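You operate a simulated robot arm through the tools that you are given. There is no shell and no other tool.

You run a simulated robot arm. Do the job below in one go: nothing can be reset, and whatever is moved stays where it is left.

Task
Tighten the loose spindle knob, then wrap two turns at the card's stretch.
Fine: wrapper off while you tighten it; press the film end down.

Only the result counts: the job must be done as asked and must still hold three seconds after the hand-in. Knocking over, shifting, dropping, spilling or breaking anything else fails it.

Robot
A 7-joint arm with a two-finger parallel gripper, fixed in place. Base frame: the origin is on the floor under the middle of its stand, x ahead of it, y to its left, z up. Lengths are in mm, angles in degrees, forces in N, time in s.
It reaches about 1247 mm from its shoulder. Its first joint turns from -132.0 to 132.0 degrees. Payload 3.91 kg.
Tool frame: the origin (TCP) lies between the finger pads and is the grasp point; the fingertips stand 30 mm ahead of it; z points along the fingers, y is the line along which they close. Largest opening 110 mm; finger width 20, thickness 10; the body of the gripper, 48 by 112 mm, starts 55 mm behind the TCP.
Orientation is told as [roll, pitch, yaw] about the base's x, y, z axes, in that order, counted from this pose: with the fingers straight down and closing along the base's y, the tool's x points along the base's -x, its y along +y and its z along -z.

Tools
- The arm moves only by the tool drive_tool. Its argument "increments" is a list of rows, each a list of 6 numbers: the shift along the tool's x, y, z in cm, then the turn, a rotation vector about the tool's x, y, z in degrees. In form: [[tx, ty, tz, rx, ry, rz], ...]. A call has 1 to 20 rows; each row is the pose to reach, as a shift and turn from the pose commanded when the call began, along the tool's axes at that moment. "grip" is the closure, from 0 (fully open) to 1 (shut), set as the call begins (left out, the last holds). Rows are played at 5 a second. More than 50 mm and 8.6 degrees between two rows, or a gripper value outside its range, and nothing of the call is played. A pose out of reach is approached as far as the arm can. The call stops where the force on the tool passes 40 N (or 10 N more than at its start, if that is more) or the arm is blocked; 0.2 s more then pass. Each finger travels about 108 mm/s and halts on what it meets, pressing with about 20 N; the grip force reading is that of the motor and also rises with nothing between the fingers. The clock runs only during rows and for 0.2 s after the last one: add rows that repeat a pose to give the fingers time. It gives the time, the measured TCP pose, the force on the tool (base axes), the opening and the grip force at its end, in the units of the frame above (readings bear some noise), with the torque about the TCP (base axes, N m) and any sound that the robot's microphone picked up.
- Cameras (640 x 400 px; columns grow to the right, rows downward): "scene" is fixed at [43.1, 503.4, 1642]; the picture's right is [0.33, -0.94, 0.00], its down [-0.59, -0.21, -0.78] and it looks along [0.74, 0.26, -0.63] (base axes); focal length 214 px, centre (320, 200). "wrist" rides on the gripper at [72, 17, -103] in the tool frame; the picture's right is [-0.23, 0.97, 0.00], its down [-0.76, -0.18, -0.62] and it looks along [-0.61, -0.14, 0.78] (tool axes); focal length 222 px, centre (320, 200). There is no depth. A picture from a camera that has moved, and an enlarged one, comes with that camera's place and axes in the base frame and with its lens. The place of the scene camera against the robot may be out by one fixed shift of up to 12 mm in any direction.
- snapshot(camera): a new picture of that camera. The clock stands still meanwhile.
- zoom(camera, box): a new picture of the part [left, top, right, bottom] of that camera's present view, enlarged. The clock stands still meanwhile.
- sign_off(): hands the job in; it is judged then, once.

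Nothing tells you positions but the pictures and the camera data. Unless the task says otherwise, let go and move clear before handing in.

The tools are called after ">>>" as a command line: name --pt "numbers of a row" for each row, then --argument value for the rest, lists and objects as JSON in quotes. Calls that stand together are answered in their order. drive_tool: Moves the arm, as the interface text tells. Its arguments: {"type":"object","properties":{"increments":{"type":"array"},"grip":{"type":"number"}},"required":["increments"]} The other tools are called the same way: snapshot (camera) takes a picture; zoom (camera, box) takes an enlarged picture of a part of a camera's view; sign_off () hands the job in.

At the start:

```text
t: 0.0
tool_pos: [482.1, 434.5, 1471.5]
tcp_rot: [0.0, 0.1, 0.0]
ft_force: [-0.1, -0.5, -0.7]
wrist_torque: [-0.01, 0.03, 0.01]
grip_width: 110.1
grip_force: 0.0
```

scene: 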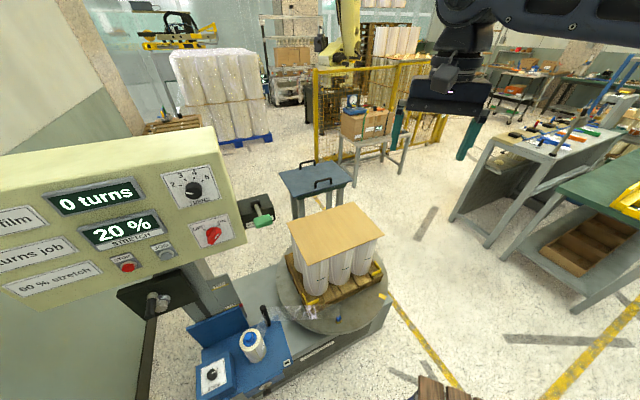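
wrist: 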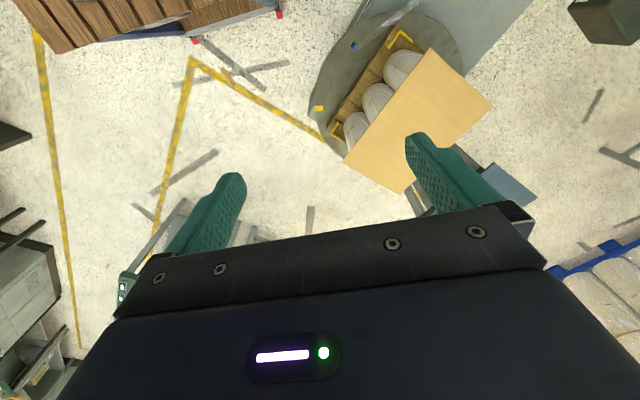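

I see a stretch-wrapper with a control panel (0 turns, 20 % stretch), a card on the panel's left, a turntable with a load, and a film carriage with a spindle knob at the lower left. I'll zoom in to read the panel and the carriage before moving.

>>> zoom --camera "scene" --box '[0, 120, 280, 310]'

>>> zoom --camera "scene" --box '[180, 260, 400, 400]'

>>> zoom --camera "scene" --box '[150, 150, 290, 250]'

>>> zoom --camera "scene" --box '[90, 250, 250, 350]'

```text
2.11 times, centred on (140, 215) of scene
camera zoom: at [43.1, 503.4, 1642.0], right [0.33, -0.94, 0.0], down [-0.59, -0.21, -0.78], along [0.74, 0.26, -0.63], focal length 452 px, centre (699, 168)
```

zoom: 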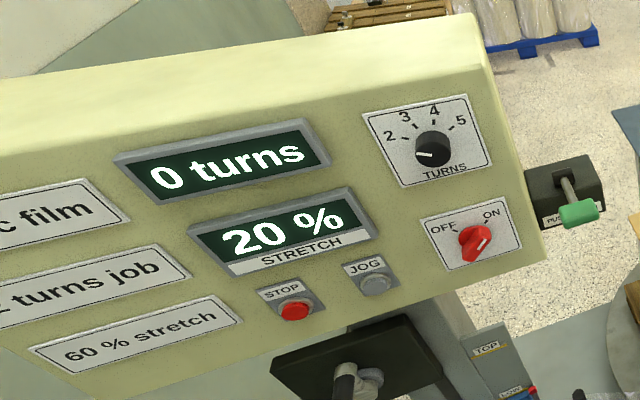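

```text
2.86 times, centred on (290, 330) of scene
camera zoom: at [43.1, 503.4, 1642.0], right [0.33, -0.94, 0.0], down [-0.59, -0.21, -0.78], along [0.74, 0.26, -0.63], focal length 613 px, centre (406, -171)
```

zoom: 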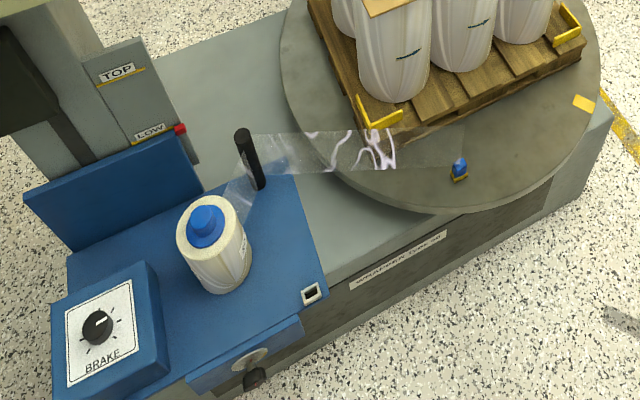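

```text
4.00 times, centred on (220, 200) of scene
camera zoom: at [43.1, 503.4, 1642.0], right [0.33, -0.94, 0.0], down [-0.59, -0.21, -0.78], along [0.74, 0.26, -0.63], focal length 858 px, centre (720, 200)
```

zoom: 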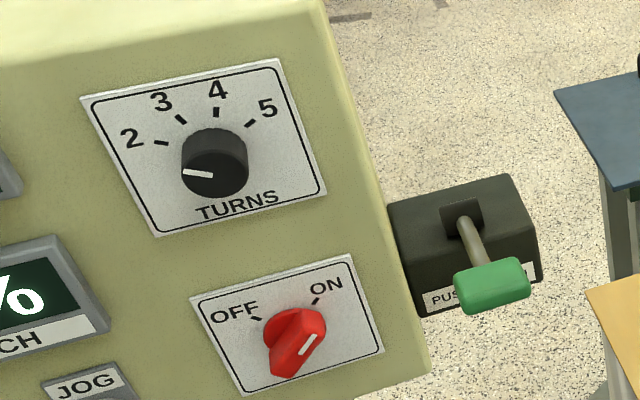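

```text
4.00 times, centred on (170, 300) of scene
camera zoom: at [43.1, 503.4, 1642.0], right [0.33, -0.94, 0.0], down [-0.59, -0.21, -0.78], along [0.74, 0.26, -0.63], focal length 858 px, centre (920, -200)
```

zoom: 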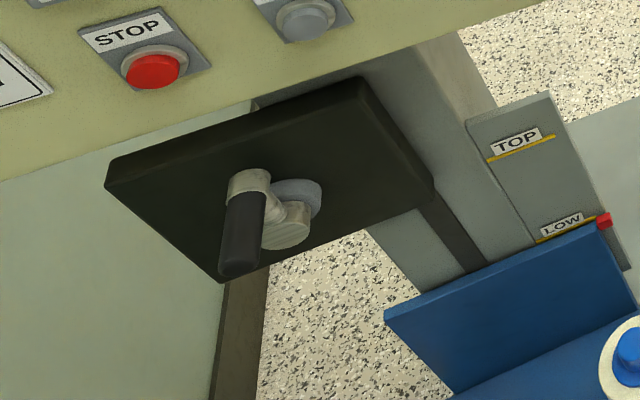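

The panel looks to be at about x 400–520, y 900–1300, z 1100–1250, with the start lever box near [518, 920, 1105]. I'll turn the wrist camera toward the panel to read the cards and work out positions.

>>> drive_tool --pt "0 0 0 0 0 -8" --pt "0 0 0 0 0 -16" --pt "0 0 0 0 0 -24" --pt "0 0 0 0 0 -32" --pt "0 0 0 0 0 -40" --pt "0 0 0 0 0 -48" --pt "0 0 0 0 0 -56" --pt "0 0 0 0 0 -64" --pt "0 0 0 0 0 -70" --pt "0 0 0 0 0 -70"

```text
t: 2.2
tool_pos: [481.8, 433.3, 1470.1]
tcp_rot: [0.1, 0.0, 70.2]
ft_force: [0.1, -0.2, 0.6]
wrist_torque: [0.01, 0.0, 0.0]
grip_width: 110.0
grip_force: 0.0
```

The tool has yawed 70° with no trouble. Now I'll tilt it up so the wrist camera sees the panel.

>>> drive_tool --pt "0 0 0 0 -8 0" --pt "0 0 0 0 -16 0" --pt "0 0 0 0 -24 0" --pt "0 0 0 0 -32 0" --pt "0 0 0 0 -40 0" --pt "0 0 0 0 -40 0"

>>> snapshot --camera "wrist"

>>> snapshot --camera "scene"

```text
t: 3.6
tool_pos: [482.1, 434.1, 1471.3]
tcp_rot: [0.0, -40.1, 70.1]
ft_force: [0.0, 0.1, -0.3]
wrist_torque: [-0.01, 0.03, 0.01]
grip_width: 110.1
grip_force: 0.0
```

```text
taken
camera wrist: at [424.1, 324.5, 1503.3], right [-0.86, 0.5, 0.15], down [0.23, 0.11, 0.97], along [0.46, 0.86, -0.21], focal length 222 px, centre (320, 200)
```

wrist: 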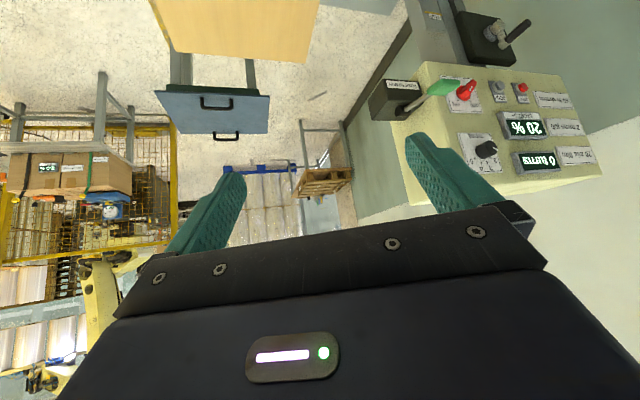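

```text
taken
```

scene: 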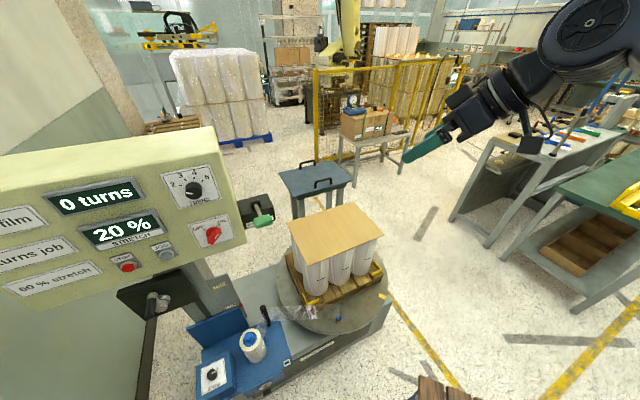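

The panel is in view in the wrist picture, upside down. I'll zoom in to read the cards and the lever label.

>>> zoom --camera "wrist" --box '[360, 0, 620, 210]'

>>> zoom --camera "wrist" --box '[480, 70, 610, 190]'

>>> zoom --camera "wrist" --box '[360, 60, 490, 190]'

```text
1.90 times, centred on (490, 105) of wrist
camera zoom: at [424.1, 324.5, 1503.3], right [-0.86, 0.5, 0.15], down [0.23, 0.11, 0.97], along [0.46, 0.86, -0.21], focal length 423 px, centre (-4, 381)
```

zoom: 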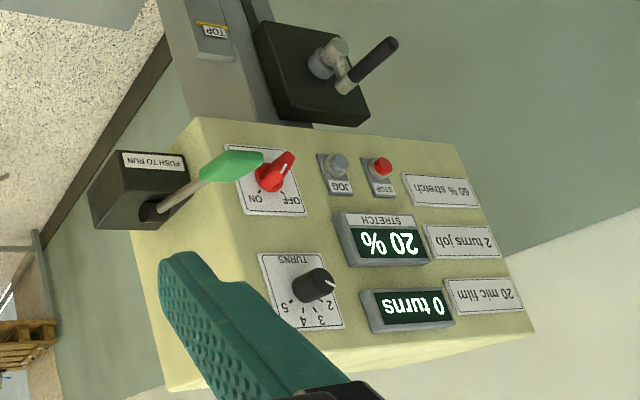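

```text
3.33 times, centred on (545, 130) of wrist
camera zoom: at [424.1, 324.5, 1503.3], right [-0.86, 0.5, 0.15], down [0.23, 0.11, 0.97], along [0.46, 0.86, -0.21], focal length 740 px, centre (-430, 433)
```

zoom: 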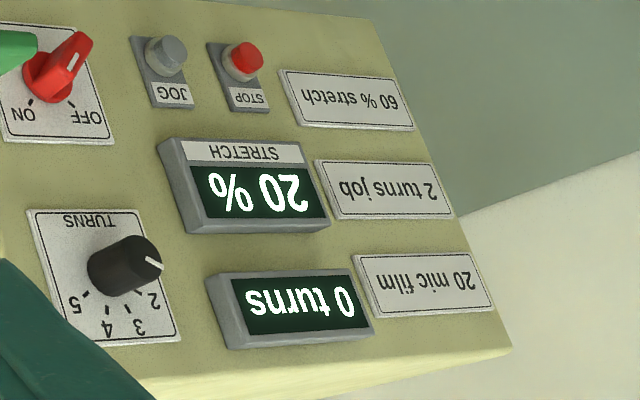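

```text
3.08 times, centred on (425, 125) of wrist
camera zoom: at [424.1, 324.5, 1503.3], right [-0.86, 0.5, 0.15], down [0.23, 0.11, 0.97], along [0.46, 0.86, -0.21], focal length 684 px, centre (-3, 431)
```

zoom: 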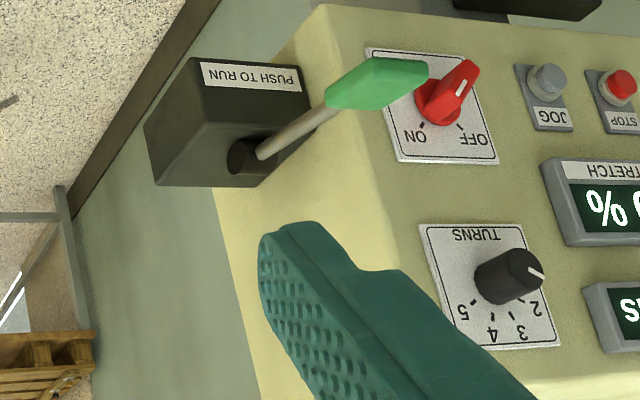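

The cards read "20 mic film", "2 turns job" and "60 % stretch", and the lever is labelled "PUSH TO RUN". The panel works out as a vertical plane x+y≈1231 facing (-1,-1). The red switch is near [327, 904, 1211], the TURNS dial near [328, 902, 1356], and the lever handle near [371, 774, 1249]. Next I'll move in front of the red switch for a closer look, since it has to be off first.

>>> drive_tool --grip 0.4 --pt "0.06 2.79 2.38 0 -3.57 0" --pt "0.11 5.58 4.76 0 -7.14 0" --pt "0.17 8.37 7.13 0 -10.7 0" --pt "0.23 11.16 9.51 0 -14.3 0" --pt "0.28 13.95 11.89 0 -17.9 0" --pt "0.34 16.74 14.26 0 -21.4 0" --pt "0.4 19.53 16.64 0 -25 0" --pt "0.45 22.32 19.02 0 -28.6 0" --pt "0.51 25.11 21.39 0 -32.1 0" --pt "0.57 27.9 23.77 0 -35.7 0" --pt "0.62 30.69 26.15 0 -39.3 0" --pt "0.68 33.48 28.53 0 -42.9 0" --pt "0.74 36.27 30.9 0 -46.4 0" --pt "0.8 39.06 33.28 0 -50 0" --pt "0.8 39.06 33.28 0 -50 0"

>>> snapshot --camera "wrist"

>>> snapshot --camera "scene"

```text
t: 6.8
tool_pos: [186.5, 762.3, 1210.7]
tcp_rot: [169.0, -89.9, -99.2]
ft_force: [-0.3, 0.1, 0.0]
wrist_torque: [-0.01, 0.01, 0.0]
grip_width: 66.2
grip_force: 0.0
out of reach, approached as far as the arm can: row 7, 8
```

```text
taken
camera wrist: at [135.4, 670.6, 1137.6], right [-0.92, 0.33, 0.23], down [-0.05, -0.65, 0.76], along [0.4, 0.69, 0.61], focal length 222 px, centre (320, 200)
```

wrist: 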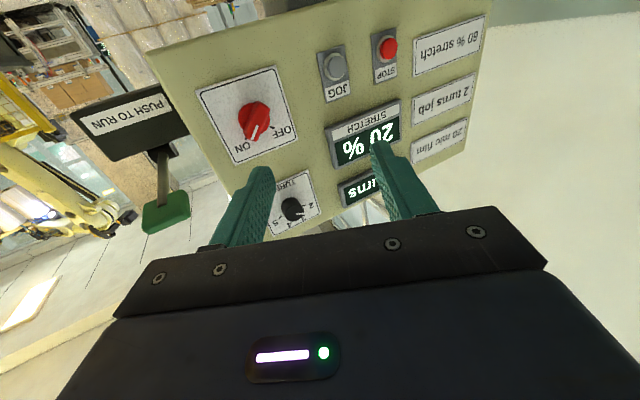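

```text
taken
```

scene: 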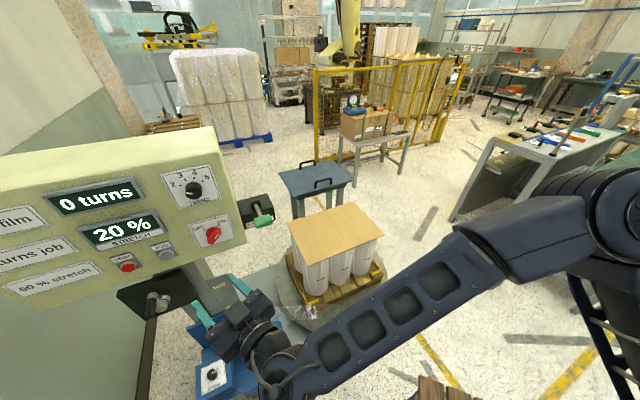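

I'm about 200 mm in front of the red switch with a good view of it. I'll zoom in on the switch, the TURNS dial and the lever.

>>> zoom --camera "wrist" --box '[180, 50, 340, 170]'

>>> zoom --camera "wrist" --box '[60, 70, 230, 250]'

>>> zoom --camera "wrist" --box '[240, 150, 360, 240]'

```text
3.33 times, centred on (260, 110) of wrist
camera zoom: at [135.4, 670.6, 1137.6], right [-0.92, 0.33, 0.23], down [-0.05, -0.65, 0.76], along [0.4, 0.69, 0.61], focal length 740 px, centre (520, 500)
```

zoom: 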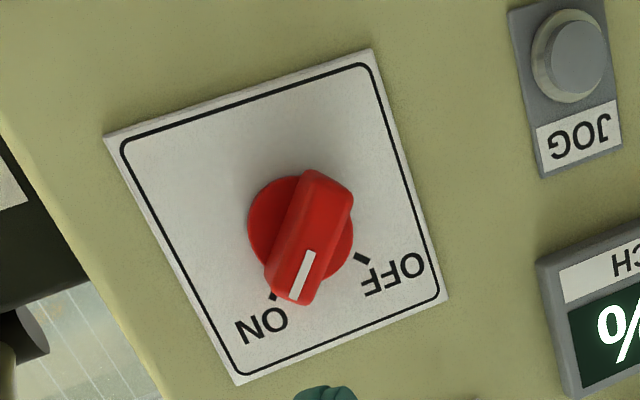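

```text
2.22 times, centred on (145, 160) of wrist
camera zoom: at [135.4, 670.6, 1137.6], right [-0.92, 0.33, 0.23], down [-0.05, -0.65, 0.76], along [0.4, 0.69, 0.61], focal length 494 px, centre (709, 289)
```

zoom: 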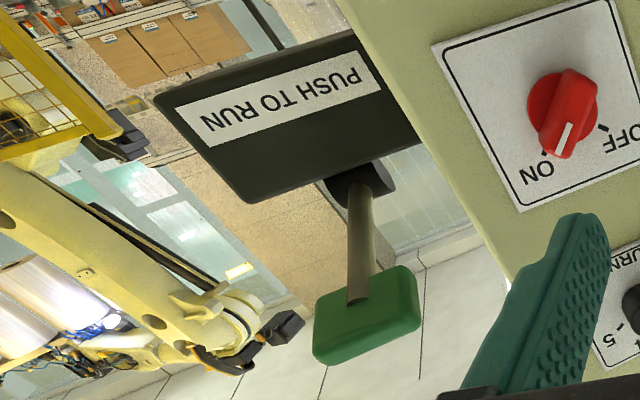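

```text
4.44 times, centred on (300, 195) of wrist
camera zoom: at [135.4, 670.6, 1137.6], right [-0.92, 0.33, 0.23], down [-0.05, -0.65, 0.76], along [0.4, 0.69, 0.61], focal length 987 px, centre (409, 222)
```

zoom: 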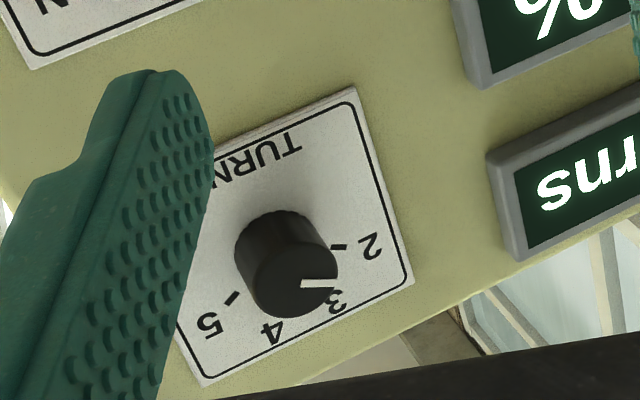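

The red switch bar points at ON, about +45°, and the OFF mark is at −45°. Its centre is about [328, 901, 1211.5] on the plate. I'll square the tool to the panel and roll it so the fingers straddle the bar, then stop short to check alignment.

>>> drive_tool --pt "0 0 0 6.25 0 0" --pt "0 0 0 12.5 0 0" --pt "0 0 0 18.75 0 0" --pt "0 0 0 25 0 0" --pt "0 0 0 25 0 0"

>>> drive_tool --pt "0 0 0 0 0 7.5" --pt "0 0 0 0 0 15" --pt "0 0 0 0 0 22.5" --pt "0 0 0 0 0 30" --pt "0 0 0 0 0 37.5" --pt "0 0 0 0 0 45" --pt "0 0 0 0 0 45"

>>> snapshot --camera "wrist"

```text
t: 8.0
tool_pos: [186.5, 762.5, 1209.8]
tcp_rot: [-15.4, -90.0, 60.2]
ft_force: [-0.5, 0.2, 0.2]
wrist_torque: [-0.02, -0.03, 0.06]
grip_width: 66.0
grip_force: 0.1
```

```text
t: 9.6
tool_pos: [185.0, 764.0, 1210.7]
tcp_rot: [90.0, -44.8, -45.0]
ft_force: [0.5, 0.1, -0.2]
wrist_torque: [0.0, 0.03, 0.01]
grip_width: 65.9
grip_force: 0.1
```

```text
taken
camera wrist: at [67.8, 733.9, 1171.6], right [-0.37, 0.37, 0.85], down [0.03, -0.91, 0.41], along [0.93, 0.18, 0.33], focal length 222 px, centre (320, 200)
```

wrist: 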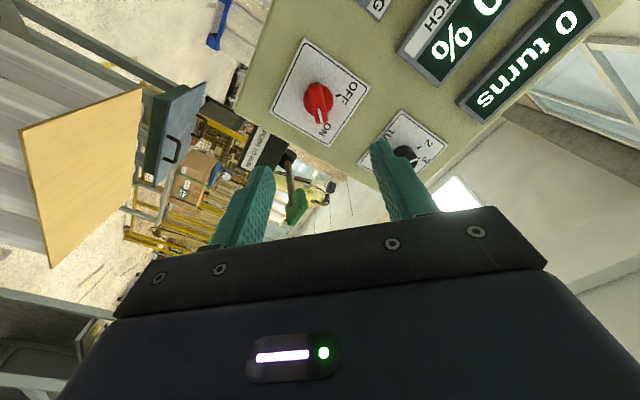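

The tool is square to the panel. I'll zoom in to refine the knob centre before the approach.

>>> zoom --camera "wrist" --box '[250, 30, 390, 160]'

```text
3.08 times, centred on (320, 95) of wrist
camera zoom: at [67.8, 733.9, 1171.6], right [-0.37, 0.37, 0.85], down [0.03, -0.91, 0.41], along [0.93, 0.18, 0.33], focal length 684 px, centre (320, 523)
```

zoom: 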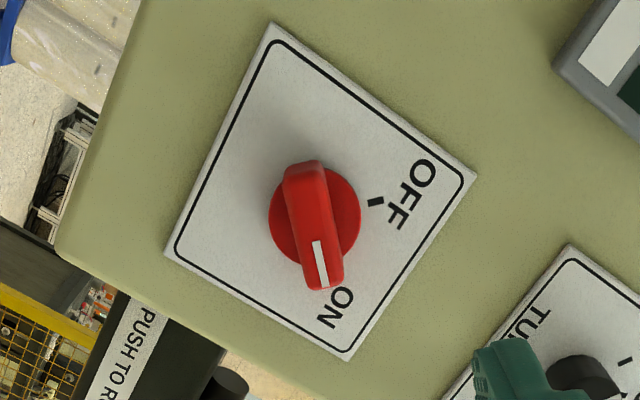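

The knob centre comes out at [328.3, 900.3, 1211.3]. I'll move to a stand-off with the fingertips about 24 mm short of the bar top.

>>> drive_tool --pt "-0.11 -0.08 3.0 0 0 0" --pt "-0.22 -0.16 6.0 0 0 0" --pt "-0.33 -0.23 9.0 0 0 0" --pt "-0.33 -0.23 12.0 0 0 0" --pt "-0.33 -0.23 12.0 0 0 0"

>>> snapshot --camera "wrist"

>>> zoom --camera "scene" --box '[150, 150, 290, 290]'

```text
t: 10.8
tool_pos: [273.4, 845.0, 1211.0]
tcp_rot: [89.9, -45.0, -45.0]
ft_force: [0.3, -0.2, 0.0]
wrist_torque: [-0.04, -0.03, 0.01]
grip_width: 66.0
grip_force: 0.0
```

```text
taken
camera wrist: at [155.3, 816.0, 1172.4], right [-0.37, 0.37, 0.85], down [0.03, -0.91, 0.41], along [0.93, 0.18, 0.33], focal length 222 px, centre (320, 200)
```

wrist: 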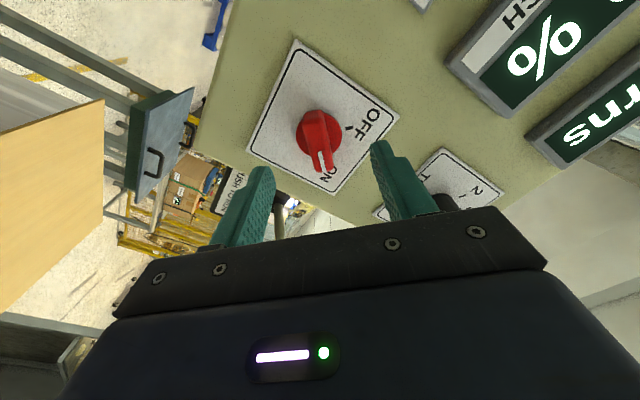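

```text
2.86 times, centred on (220, 220) of scene
camera zoom: at [43.1, 503.4, 1642.0], right [0.33, -0.94, 0.0], down [-0.59, -0.21, -0.78], along [0.74, 0.26, -0.63], focal length 613 px, centre (606, 143)
```

zoom: 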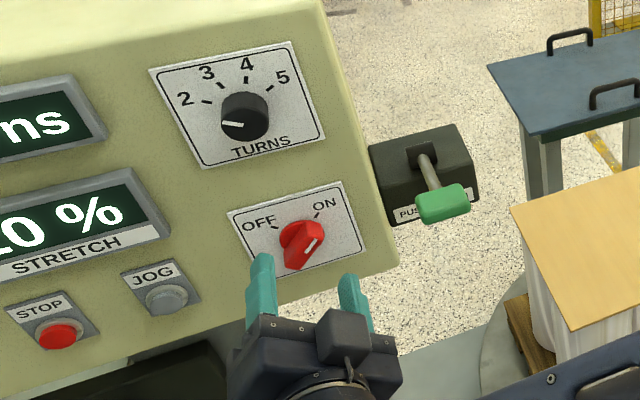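

Alignment is within about 1.5 mm. I'll advance so the fingers straddle the bar without hitting the base disc, then close.

>>> drive_tool --pt "-0.1 0.1 1.5 0 0 0" --pt "-0.1 0.1 2.8 0 0 0" --pt "-0.1 0.1 3.8 0 0 0" --pt "-0.1 0.1 3.8 0 0 0"

>>> zoom --camera "wrist" --box '[220, 60, 420, 220]'

```text
t: 11.8
tool_pos: [299.7, 871.6, 1211.9]
tcp_rot: [90.0, -45.0, -44.9]
ft_force: [0.6, 0.5, -0.3]
wrist_torque: [0.01, -0.03, -0.01]
grip_width: 65.9
grip_force: 0.0
```

```text
2.50 times, centred on (320, 140) of wrist
camera zoom: at [182.3, 843.1, 1173.0], right [-0.37, 0.37, 0.85], down [0.03, -0.91, 0.41], along [0.93, 0.18, 0.33], focal length 555 px, centre (320, 350)
```

zoom: 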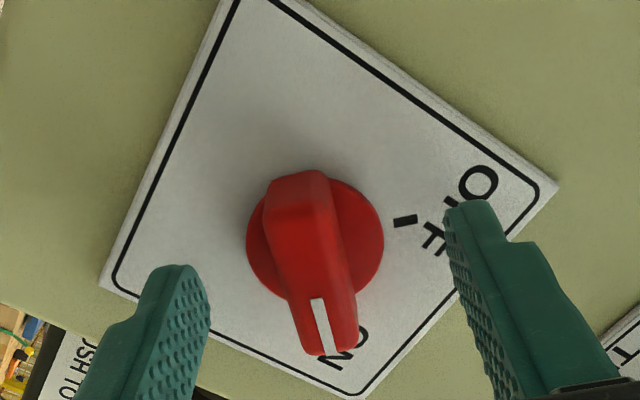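

The fingers are on either side of the bar, so I'm closing now.

>>> drive_tool --grip 1.0 --pt "0 0 0 0 0 0" --pt "0 0 0 0 0 0" --pt "0 0 0 0 0 0" --pt "0 0 0 0 0 0"

>>> zoom --camera "wrist" --box '[220, 60, 420, 220]'

```text
t: 12.8
tool_pos: [300.1, 873.0, 1211.5]
tcp_rot: [89.9, -45.0, -44.9]
ft_force: [2.1, -14.2, -12.1]
wrist_torque: [0.13, -0.2, -0.46]
grip_width: 16.0
grip_force: 44.9
```

```text
2.50 times, centred on (320, 140) of wrist
camera zoom: at [182.9, 842.7, 1172.5], right [-0.37, 0.37, 0.85], down [0.03, -0.91, 0.41], along [0.93, 0.18, 0.33], focal length 555 px, centre (320, 350)
```

zoom: 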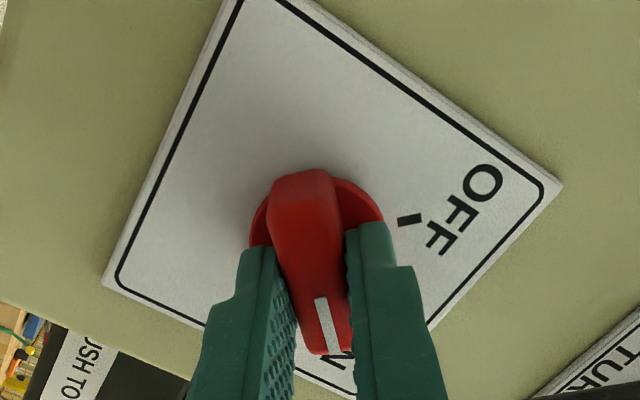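

The bar is held at 16 mm wide with a small sideways load. I'll ease 1 mm along −y and start turning counter-clockwise toward OFF.

>>> drive_tool --pt "0 -0.1 0 0 0 0" --pt "0 -0.1 0 0 0 -7.5" --pt "0 -0.1 0 0 0 -15" --pt "0 -0.1 0 0 0 -22.5" --pt "0 -0.1 0 0 0 -30"

>>> zoom --camera "scene" --box '[150, 150, 290, 290]'

```text
t: 14.0
tool_pos: [300.5, 872.1, 1212.3]
tcp_rot: [89.9, -75.1, -44.9]
ft_force: [-3.9, 4.6, -6.6]
wrist_torque: [0.17, -0.2, -0.02]
grip_width: 15.8
grip_force: 44.6
```

```text
2.86 times, centred on (220, 220) of scene
camera zoom: at [43.1, 503.4, 1642.0], right [0.33, -0.94, 0.0], down [-0.59, -0.21, -0.78], along [0.74, 0.26, -0.63], focal length 613 px, centre (606, 143)
```

zoom: 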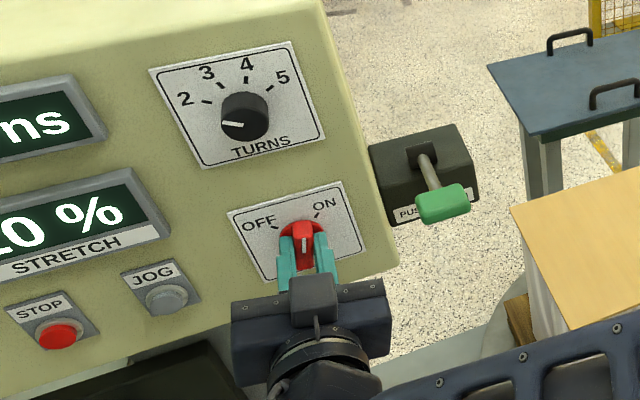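

The switch bar is turning with the gripper at low force. I'll continue another 60° toward OFF.

>>> drive_tool --pt "0 0 0 0 0 -7.5" --pt "0 0 0 0 0 -15" --pt "0 0 0 0 0 -22.5" --pt "0 0 0 0 0 -30" --pt "0 0 0 0 0 -37.5" --pt "0 0 0 0 0 -45" --pt "0 0 0 0 0 -52.5" --pt "0 0 0 0 0 -60" --pt "0 0 0 0 0 -60"

>>> zoom --camera "scene" --box '[90, 150, 290, 290]'

>>> snapshot --camera "wrist"

```text
t: 15.5
tool_pos: [299.1, 873.3, 1211.0]
tcp_rot: [-90.0, -58.8, 135.2]
ft_force: [3.2, 22.5, -0.3]
wrist_torque: [-0.1, 0.18, -0.26]
grip_width: 15.8
grip_force: 44.6
stopped in row 7: the force on the tool passed its limit at 41 N (the readings are from after the stop); the commanded pose is now the measured one
```

```text
2.86 times, centred on (190, 220) of scene
camera zoom: at [43.1, 503.4, 1642.0], right [0.33, -0.94, 0.0], down [-0.59, -0.21, -0.78], along [0.74, 0.26, -0.63], focal length 613 px, centre (691, 143)
```

zoom: 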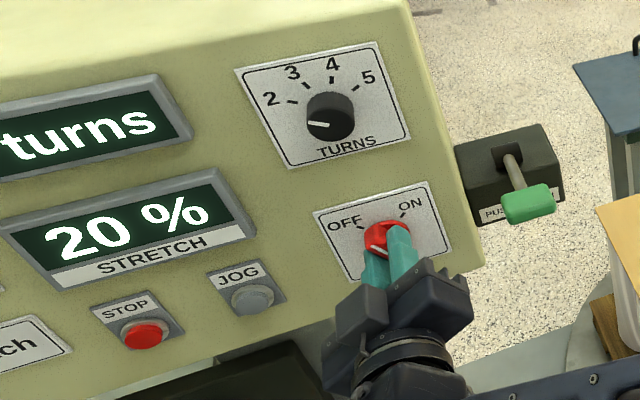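

```text
taken
camera wrist: at [242.6, 783.0, 1141.2], right [-0.67, 0.67, -0.31], down [-0.61, -0.27, 0.74], along [0.41, 0.69, 0.59], focal length 222 px, centre (320, 200)
```

wrist: 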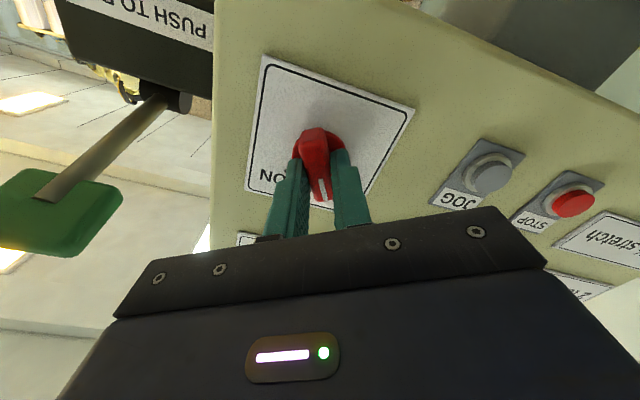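

The turn stopped about 14° short of OFF on a sideways force, and the displays are still lit. The command has reset to the measured pose, so I'll continue the last bit slowly.

>>> drive_tool --pt "0 0 0 0 0 0" --pt "0 0 0 0 0 -4" --pt "0 0 0 0 0 -8" --pt "0 0 0 0 0 -12" --pt "0 0 0 0 0 -15" --pt "0 0 0 0 0 -15"

>>> zoom --camera "scene" --box '[90, 150, 290, 290]'

```text
t: 16.9
tool_pos: [299.3, 874.2, 1211.6]
tcp_rot: [-90.0, -43.7, 135.1]
ft_force: [-1.1, 31.2, -5.4]
wrist_torque: [0.9, 0.51, 0.04]
grip_width: 15.8
grip_force: 45.0
```

```text
2.86 times, centred on (190, 220) of scene
camera zoom: at [43.1, 503.4, 1642.0], right [0.33, -0.94, 0.0], down [-0.59, -0.21, -0.78], along [0.74, 0.26, -0.63], focal length 613 px, centre (691, 143)
```

zoom: 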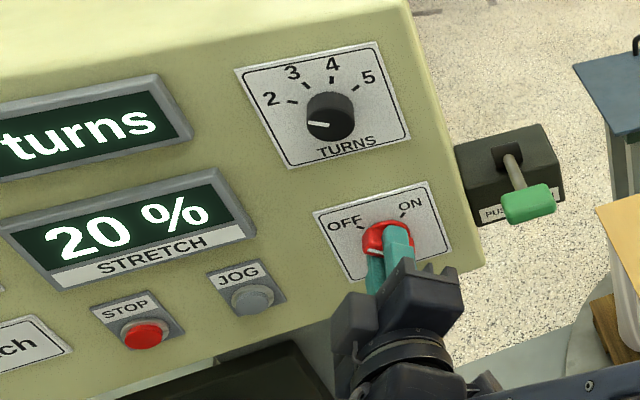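

The torque shows the switch is against its end stop at OFF (−46°). I'll release, back away and check how it sits.

>>> drive_tool --grip 0.4 --pt "0 0 0 0 0 0" --pt "0 0 0 0 0 0" --pt "0 0 0 0 0 0" --pt "0 0 -2 0 0 0" --pt "0 0 -5 0 0 0" --pt "0 0 -8 0 0 0" --pt "0 0 -8 0 0 0"

>>> zoom --camera "scene" --box '[90, 150, 290, 290]'

>>> snapshot --camera "wrist"

```text
t: 18.5
tool_pos: [242.8, 816.2, 1211.2]
tcp_rot: [-90.2, -43.8, 135.1]
ft_force: [-0.2, -0.6, 0.5]
wrist_torque: [0.02, 0.0, 0.01]
grip_width: 65.6
grip_force: 0.1
```

```text
2.86 times, centred on (190, 220) of scene
camera zoom: at [43.1, 503.4, 1642.0], right [0.33, -0.94, 0.0], down [-0.59, -0.21, -0.78], along [0.74, 0.26, -0.63], focal length 613 px, centre (691, 143)
```

zoom: 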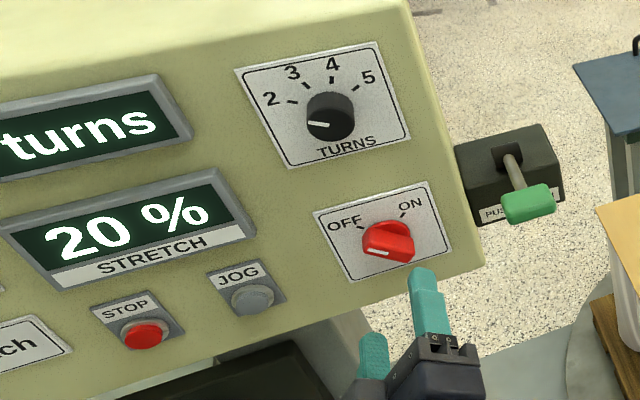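

```text
taken
camera wrist: at [198.7, 712.8, 1149.8], right [-0.59, 0.59, -0.55], down [-0.74, -0.14, 0.66], along [0.31, 0.79, 0.52], focal length 222 px, centre (320, 200)
```

wrist: 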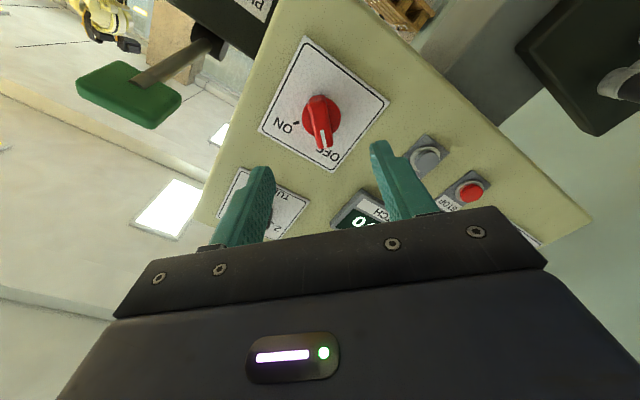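

The switch now points at OFF. On measurement the TURNS pointer is at about −62°, which is the "2" tick. I'll check that close up and look at the carriage.

>>> zoom --camera "scene" --box '[155, 155, 230, 215]'

>>> zoom --camera "scene" --box '[180, 290, 300, 400]'

>>> snapshot --camera "scene"

```text
6.67 times, centred on (192, 185) of scene
camera zoom: at [43.1, 503.4, 1642.0], right [0.33, -0.94, 0.0], down [-0.59, -0.21, -0.78], along [0.74, 0.26, -0.63], focal length 1430 px, centre (1170, 300)
```

zoom: 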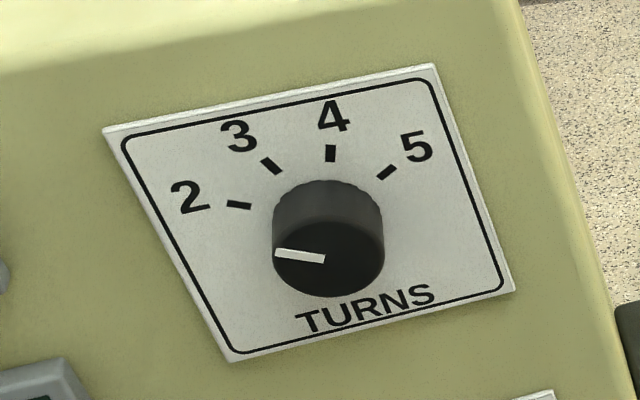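

```text
3.64 times, centred on (240, 345) of scene
camera zoom: at [43.1, 503.4, 1642.0], right [0.33, -0.94, 0.0], down [-0.59, -0.21, -0.78], along [0.74, 0.26, -0.63], focal length 780 px, centre (611, -327)
```

zoom: 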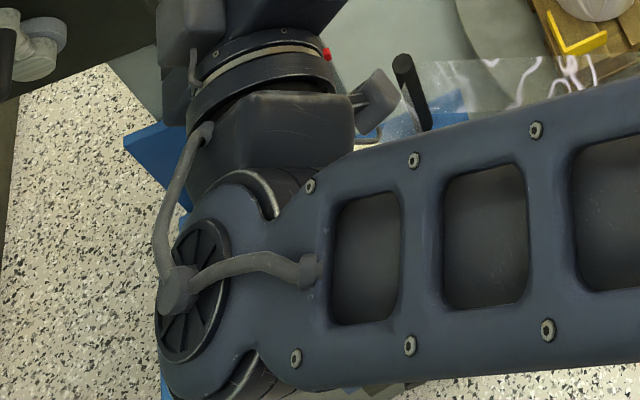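

```text
taken
```

scene: 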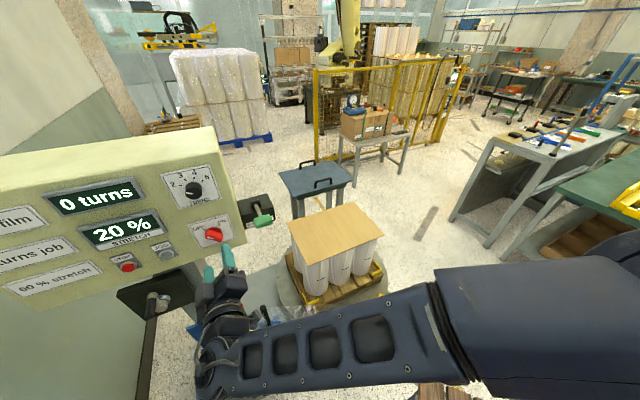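

The TURNS pointer is parallel to the "2" tick, so it is already on 2. The switch is off, so next comes the spindle. I'll roll back, retreat from the panel, and bring the tool fingers-down for a view of the carriage.

>>> drive_tool --pt "0 0 -1 0 0 7.5" --pt "0 0 -2 0 0 15" --pt "0 0 -3 0 0 22.5" --pt "0 0 -4 0 0 30" --pt "0 0 -5 0 0 37.5" --pt "0 0 -6 0 0 45" --pt "0 0 -6 0 0 45"

>>> drive_tool --pt "-0.33 -2.33 -0.12 0 7.5 0" --pt "-0.67 -4.65 -0.23 0 15 0" --pt "-1 -6.98 -0.35 0 22.5 0" --pt "-1.33 -9.3 -0.47 0 30 0" --pt "-1.67 -11.63 -0.58 0 37.5 0" --pt "-2 -13.95 -0.7 0 45 0" --pt "-2.33 -16.28 -0.82 0 52.5 0" --pt "-2.67 -18.6 -0.93 0 60 0" --pt "-3 -20.93 -1.05 0 67.5 0" --pt "-3.33 -23.25 -1.17 0 75 0" --pt "-3.67 -25.58 -1.28 0 82.5 0" --pt "-4 -27.9 -1.4 0 90 0" --pt "-4 -27.9 -1.4 0 90 0"

>>> snapshot --camera "wrist"

>>> snapshot --camera "scene"

```text
t: 20.1
tool_pos: [200.3, 772.8, 1212.2]
tcp_rot: [-92.7, -89.0, 137.8]
ft_force: [-1.4, 0.5, 0.1]
wrist_torque: [0.0, -0.03, 0.0]
grip_width: 66.2
grip_force: 0.0
```

```text
t: 22.9
tool_pos: [389.7, 566.3, 1257.4]
tcp_rot: [-1.2, -0.1, 45.1]
ft_force: [-0.1, 0.4, 0.2]
wrist_torque: [0.03, 0.0, 0.01]
grip_width: 66.2
grip_force: 0.1
```

```text
taken
camera wrist: at [324.1, 527.8, 1361.7], right [-0.53, 0.85, -0.02], down [0.65, 0.42, 0.63], along [0.54, 0.32, -0.78], focal length 222 px, centre (320, 200)
```

wrist: 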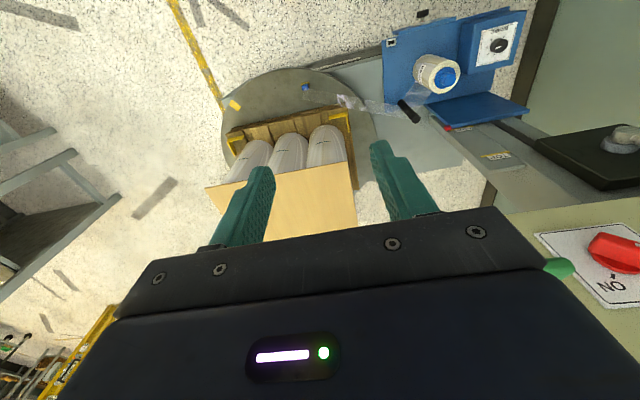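

```text
taken
```

scene: 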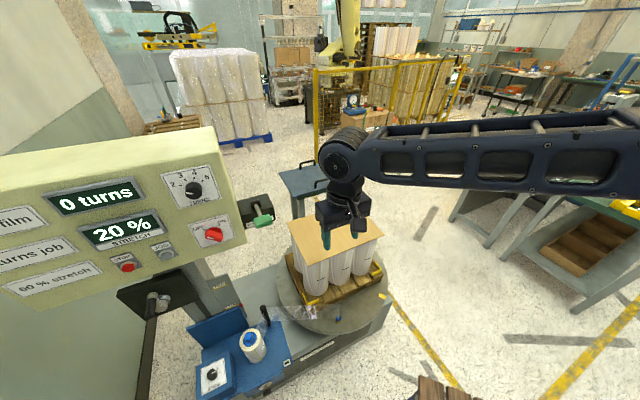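

The carriage is clearly visible now. I'll zoom in on the roll and its spindle knob, the brake dial, and the film end on the turntable.

>>> zoom --camera "wrist" --box '[370, 0, 540, 130]'

>>> zoom --camera "wrist" --box '[280, 60, 430, 160]'

>>> zoom --camera "scene" --box '[180, 300, 300, 400]'

>>> zoom --camera "scene" --box '[270, 270, 400, 350]'

```text
3.08 times, centred on (455, 65) of wrist
camera zoom: at [324.1, 527.8, 1361.7], right [-0.53, 0.85, -0.02], down [0.65, 0.42, 0.63], along [0.54, 0.32, -0.78], focal length 684 px, centre (-95, 615)
```

zoom: 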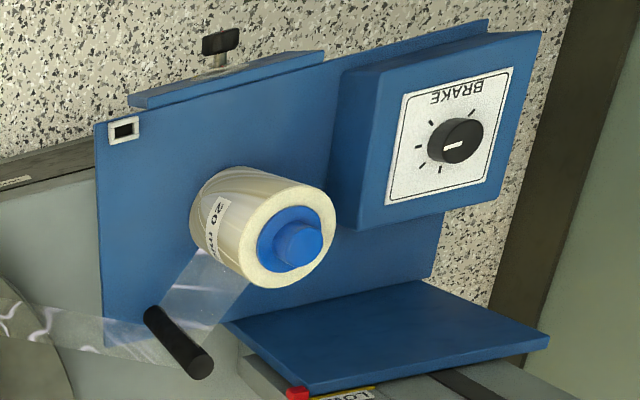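

```text
4.00 times, centred on (355, 110) of wrist
camera zoom: at [324.1, 527.8, 1361.7], right [-0.53, 0.85, -0.02], down [0.65, 0.42, 0.63], along [0.54, 0.32, -0.78], focal length 888 px, centre (180, 560)
```

zoom: 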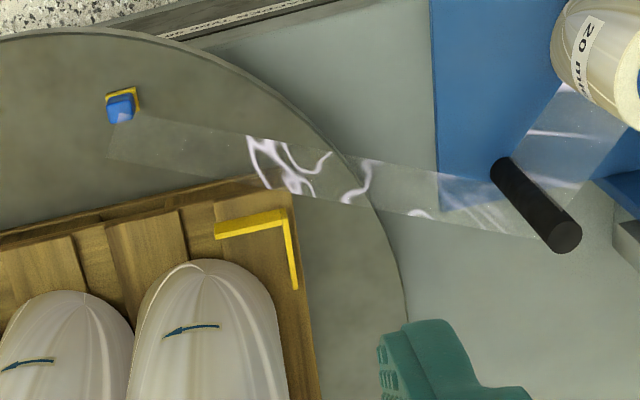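

```text
4.00 times, centred on (240, 350) of scene
camera zoom: at [43.1, 503.4, 1642.0], right [0.33, -0.94, 0.0], down [-0.59, -0.21, -0.78], along [0.74, 0.26, -0.63], focal length 858 px, centre (640, -400)
```

zoom: 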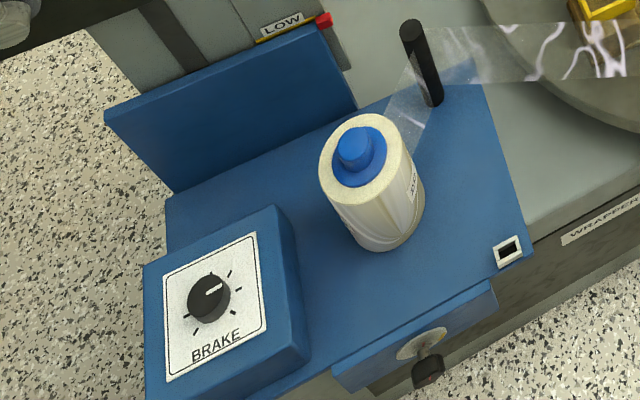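

```text
4.92 times, centred on (335, 310) of scene
camera zoom: at [43.1, 503.4, 1642.0], right [0.33, -0.94, 0.0], down [-0.59, -0.21, -0.78], along [0.74, 0.26, -0.63], focal length 1056 px, centre (246, -342)
```

zoom: 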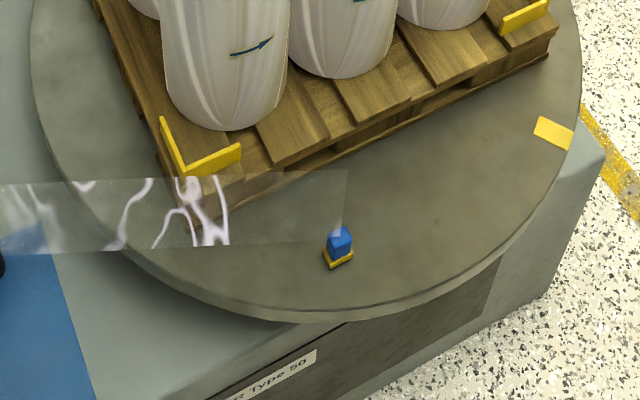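

The blue hub on top of the roll is at about [255, 867, 710] and the brake dial at about [119, 965, 615]. There is also a small knob on the carriage front, near [154, 777, 451]. I need a closer look to tell which is the loose spindle knob, so I'm moving the camera in.

>>> drive_tool --pt "0.83 1.37 3.97 0 0 -2.3" --pt "1.67 2.73 7.93 0 0 -4.7" --pt "2.5 4.1 11.9 0 0 -7" --pt "3.33 5.47 15.87 0 0 -9.3" --pt "4.17 6.83 19.83 0 0 -11.7" --pt "5 8.2 23.8 0 0 -14" --pt "5.83 9.57 27.77 0 0 -16.3" --pt "6.67 10.93 31.73 0 0 -18.7" --pt "7.5 12.3 35.7 0 0 -21" --pt "7.5 12.3 35.7 0 0 -21"

>>> snapshot --camera "wrist"

>>> zoom --camera "wrist" --box '[150, 0, 400, 170]'

```text
t: 25.1
tool_pos: [252.6, 594.2, 898.4]
tcp_rot: [-1.2, 0.4, 66.1]
ft_force: [0.1, -0.4, 0.3]
wrist_torque: [0.01, -0.01, -0.02]
grip_width: 65.9
grip_force: 0.1
```

```text
taken
camera wrist: at [205.6, 535.9, 1001.9], right [-0.8, 0.6, -0.02], down [0.46, 0.63, 0.62], along [0.39, 0.49, -0.78], focal length 222 px, centre (320, 200)
```

wrist: 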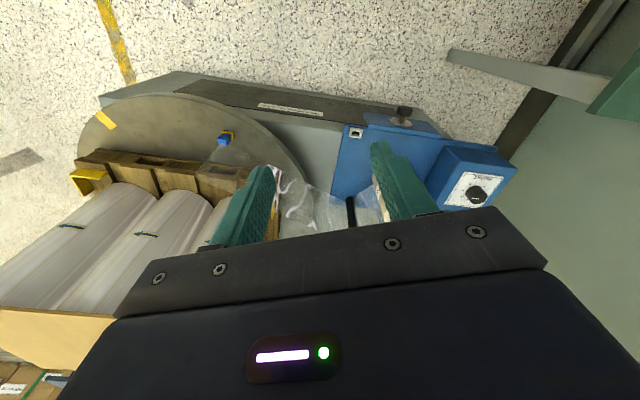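

```text
2.35 times, centred on (275, 85) of wrist
camera zoom: at [205.6, 535.9, 1001.9], right [-0.8, 0.6, -0.02], down [0.46, 0.63, 0.62], along [0.39, 0.49, -0.78], focal length 523 px, centre (426, 471)
```

zoom: 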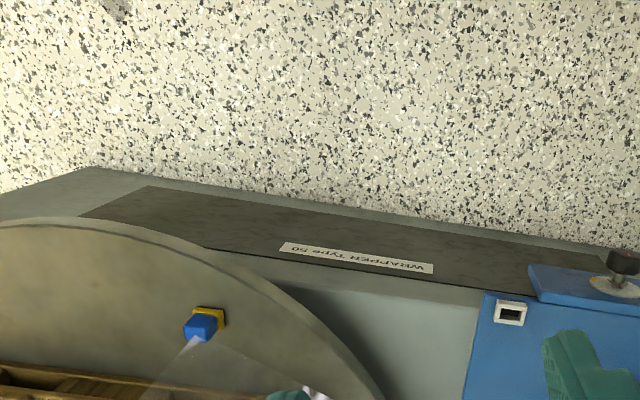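

>>> zoom --camera "wrist" --box '[340, 80, 460, 170]'

>>> zoom --camera "wrist" --box '[430, 130, 530, 215]'

>>> zoom --camera "wrist" --box '[180, 100, 300, 200]'

>>> zoom --camera "scene" --box '[215, 310, 285, 370]'

```text
4.44 times, centred on (400, 125) of wrist
camera zoom: at [205.6, 535.9, 1001.9], right [-0.8, 0.6, -0.02], down [0.46, 0.63, 0.62], along [0.39, 0.49, -0.78], focal length 987 px, centre (-36, 533)
```

zoom: 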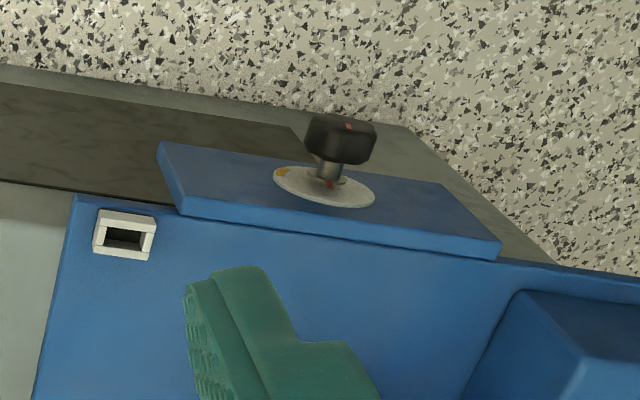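

```text
4.71 times, centred on (480, 172) of wrist
camera zoom: at [205.6, 535.9, 1001.9], right [-0.8, 0.6, -0.02], down [0.46, 0.63, 0.62], along [0.39, 0.49, -0.78], focal length 1045 px, centre (-433, 329)
```

zoom: 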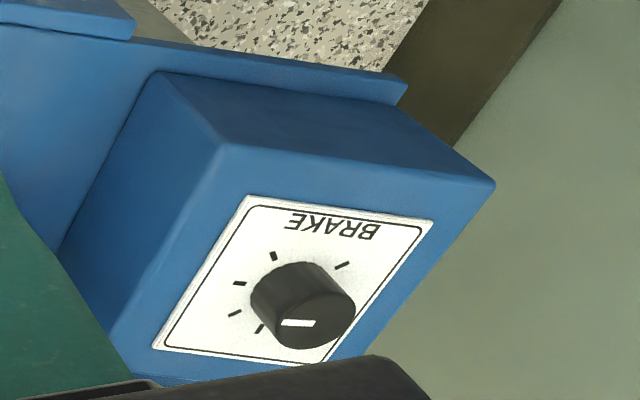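

```text
4.00 times, centred on (240, 150) of wrist
camera zoom: at [205.6, 535.9, 1001.9], right [-0.8, 0.6, -0.02], down [0.46, 0.63, 0.62], along [0.39, 0.49, -0.78], focal length 888 px, centre (640, 400)
```

zoom: 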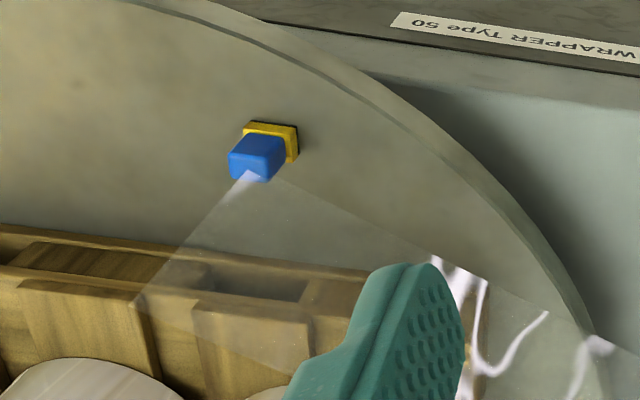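

```text
6.67 times, centred on (250, 340) of scene
camera zoom: at [43.1, 503.4, 1642.0], right [0.33, -0.94, 0.0], down [-0.59, -0.21, -0.78], along [0.74, 0.26, -0.63], focal length 1430 px, centre (787, -733)
```

zoom: 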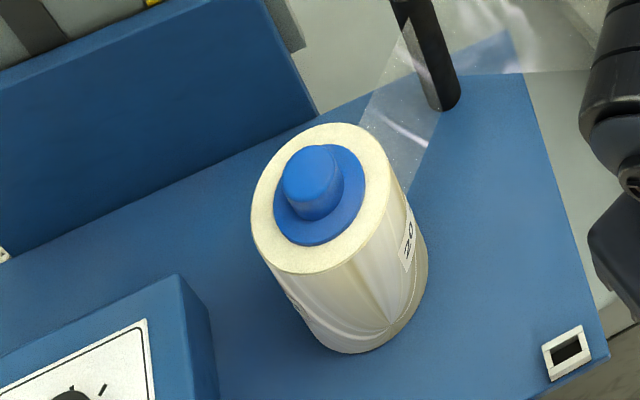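

That front knob looks like the loose one. It is a black bar knob with a red mark, standing off a plate disc on a bare screw, and its axis points out along −n from the carriage's vertical front plate at n≈694. I'll zoom in tighter on it and the small window.

>>> zoom --camera "wrist" --box '[385, 98, 430, 133]'

>>> zoom --camera "wrist" --box '[345, 120, 370, 142]'

>>> zoom --camera "scene" --box '[260, 375, 305, 400]'

>>> zoom --camera "scene" --box '[230, 370, 265, 400]'

```text
11.43 times, centred on (408, 116) of wrist
camera zoom: at [205.6, 535.9, 1001.9], right [-0.8, 0.6, -0.02], down [0.46, 0.63, 0.62], along [0.39, 0.49, -0.78], focal length 2538 px, centre (-680, 1166)
```

zoom: 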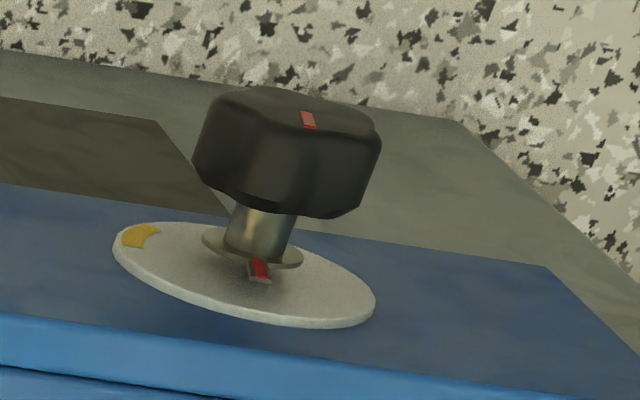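

```text
16.00 times, centred on (358, 131) of wrist
camera zoom: at [205.6, 535.9, 1001.9], right [-0.8, 0.6, -0.02], down [0.46, 0.63, 0.62], along [0.39, 0.49, -0.78], focal length 3554 px, centre (-280, 1304)
```

zoom: 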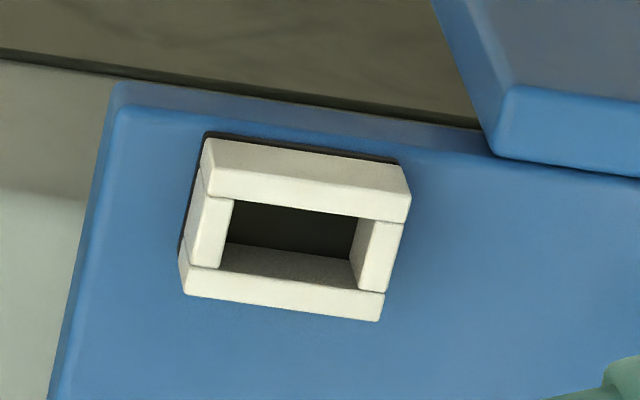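

```text
14.22 times, centred on (282, 388) of scene
camera zoom: at [43.1, 503.4, 1642.0], right [0.33, -0.94, 0.0], down [-0.59, -0.21, -0.78], along [0.74, 0.26, -0.63], focal length 3050 px, centre (853, -2467)
```

zoom: 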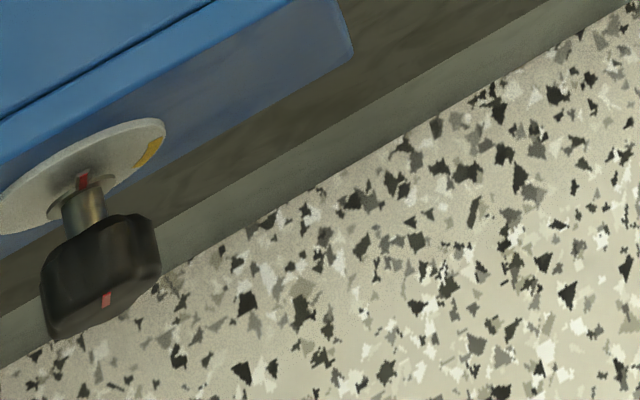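

```text
13.33 times, centred on (248, 385) of scene
camera zoom: at [43.1, 503.4, 1642.0], right [0.33, -0.94, 0.0], down [-0.59, -0.21, -0.78], along [0.74, 0.26, -0.63], focal length 2860 px, centre (1287, -2267)
```

zoom: 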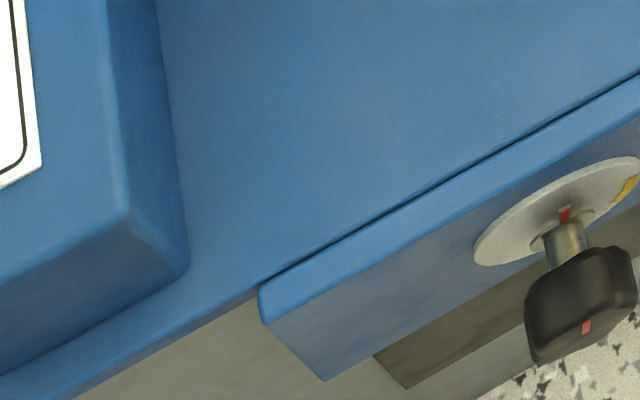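

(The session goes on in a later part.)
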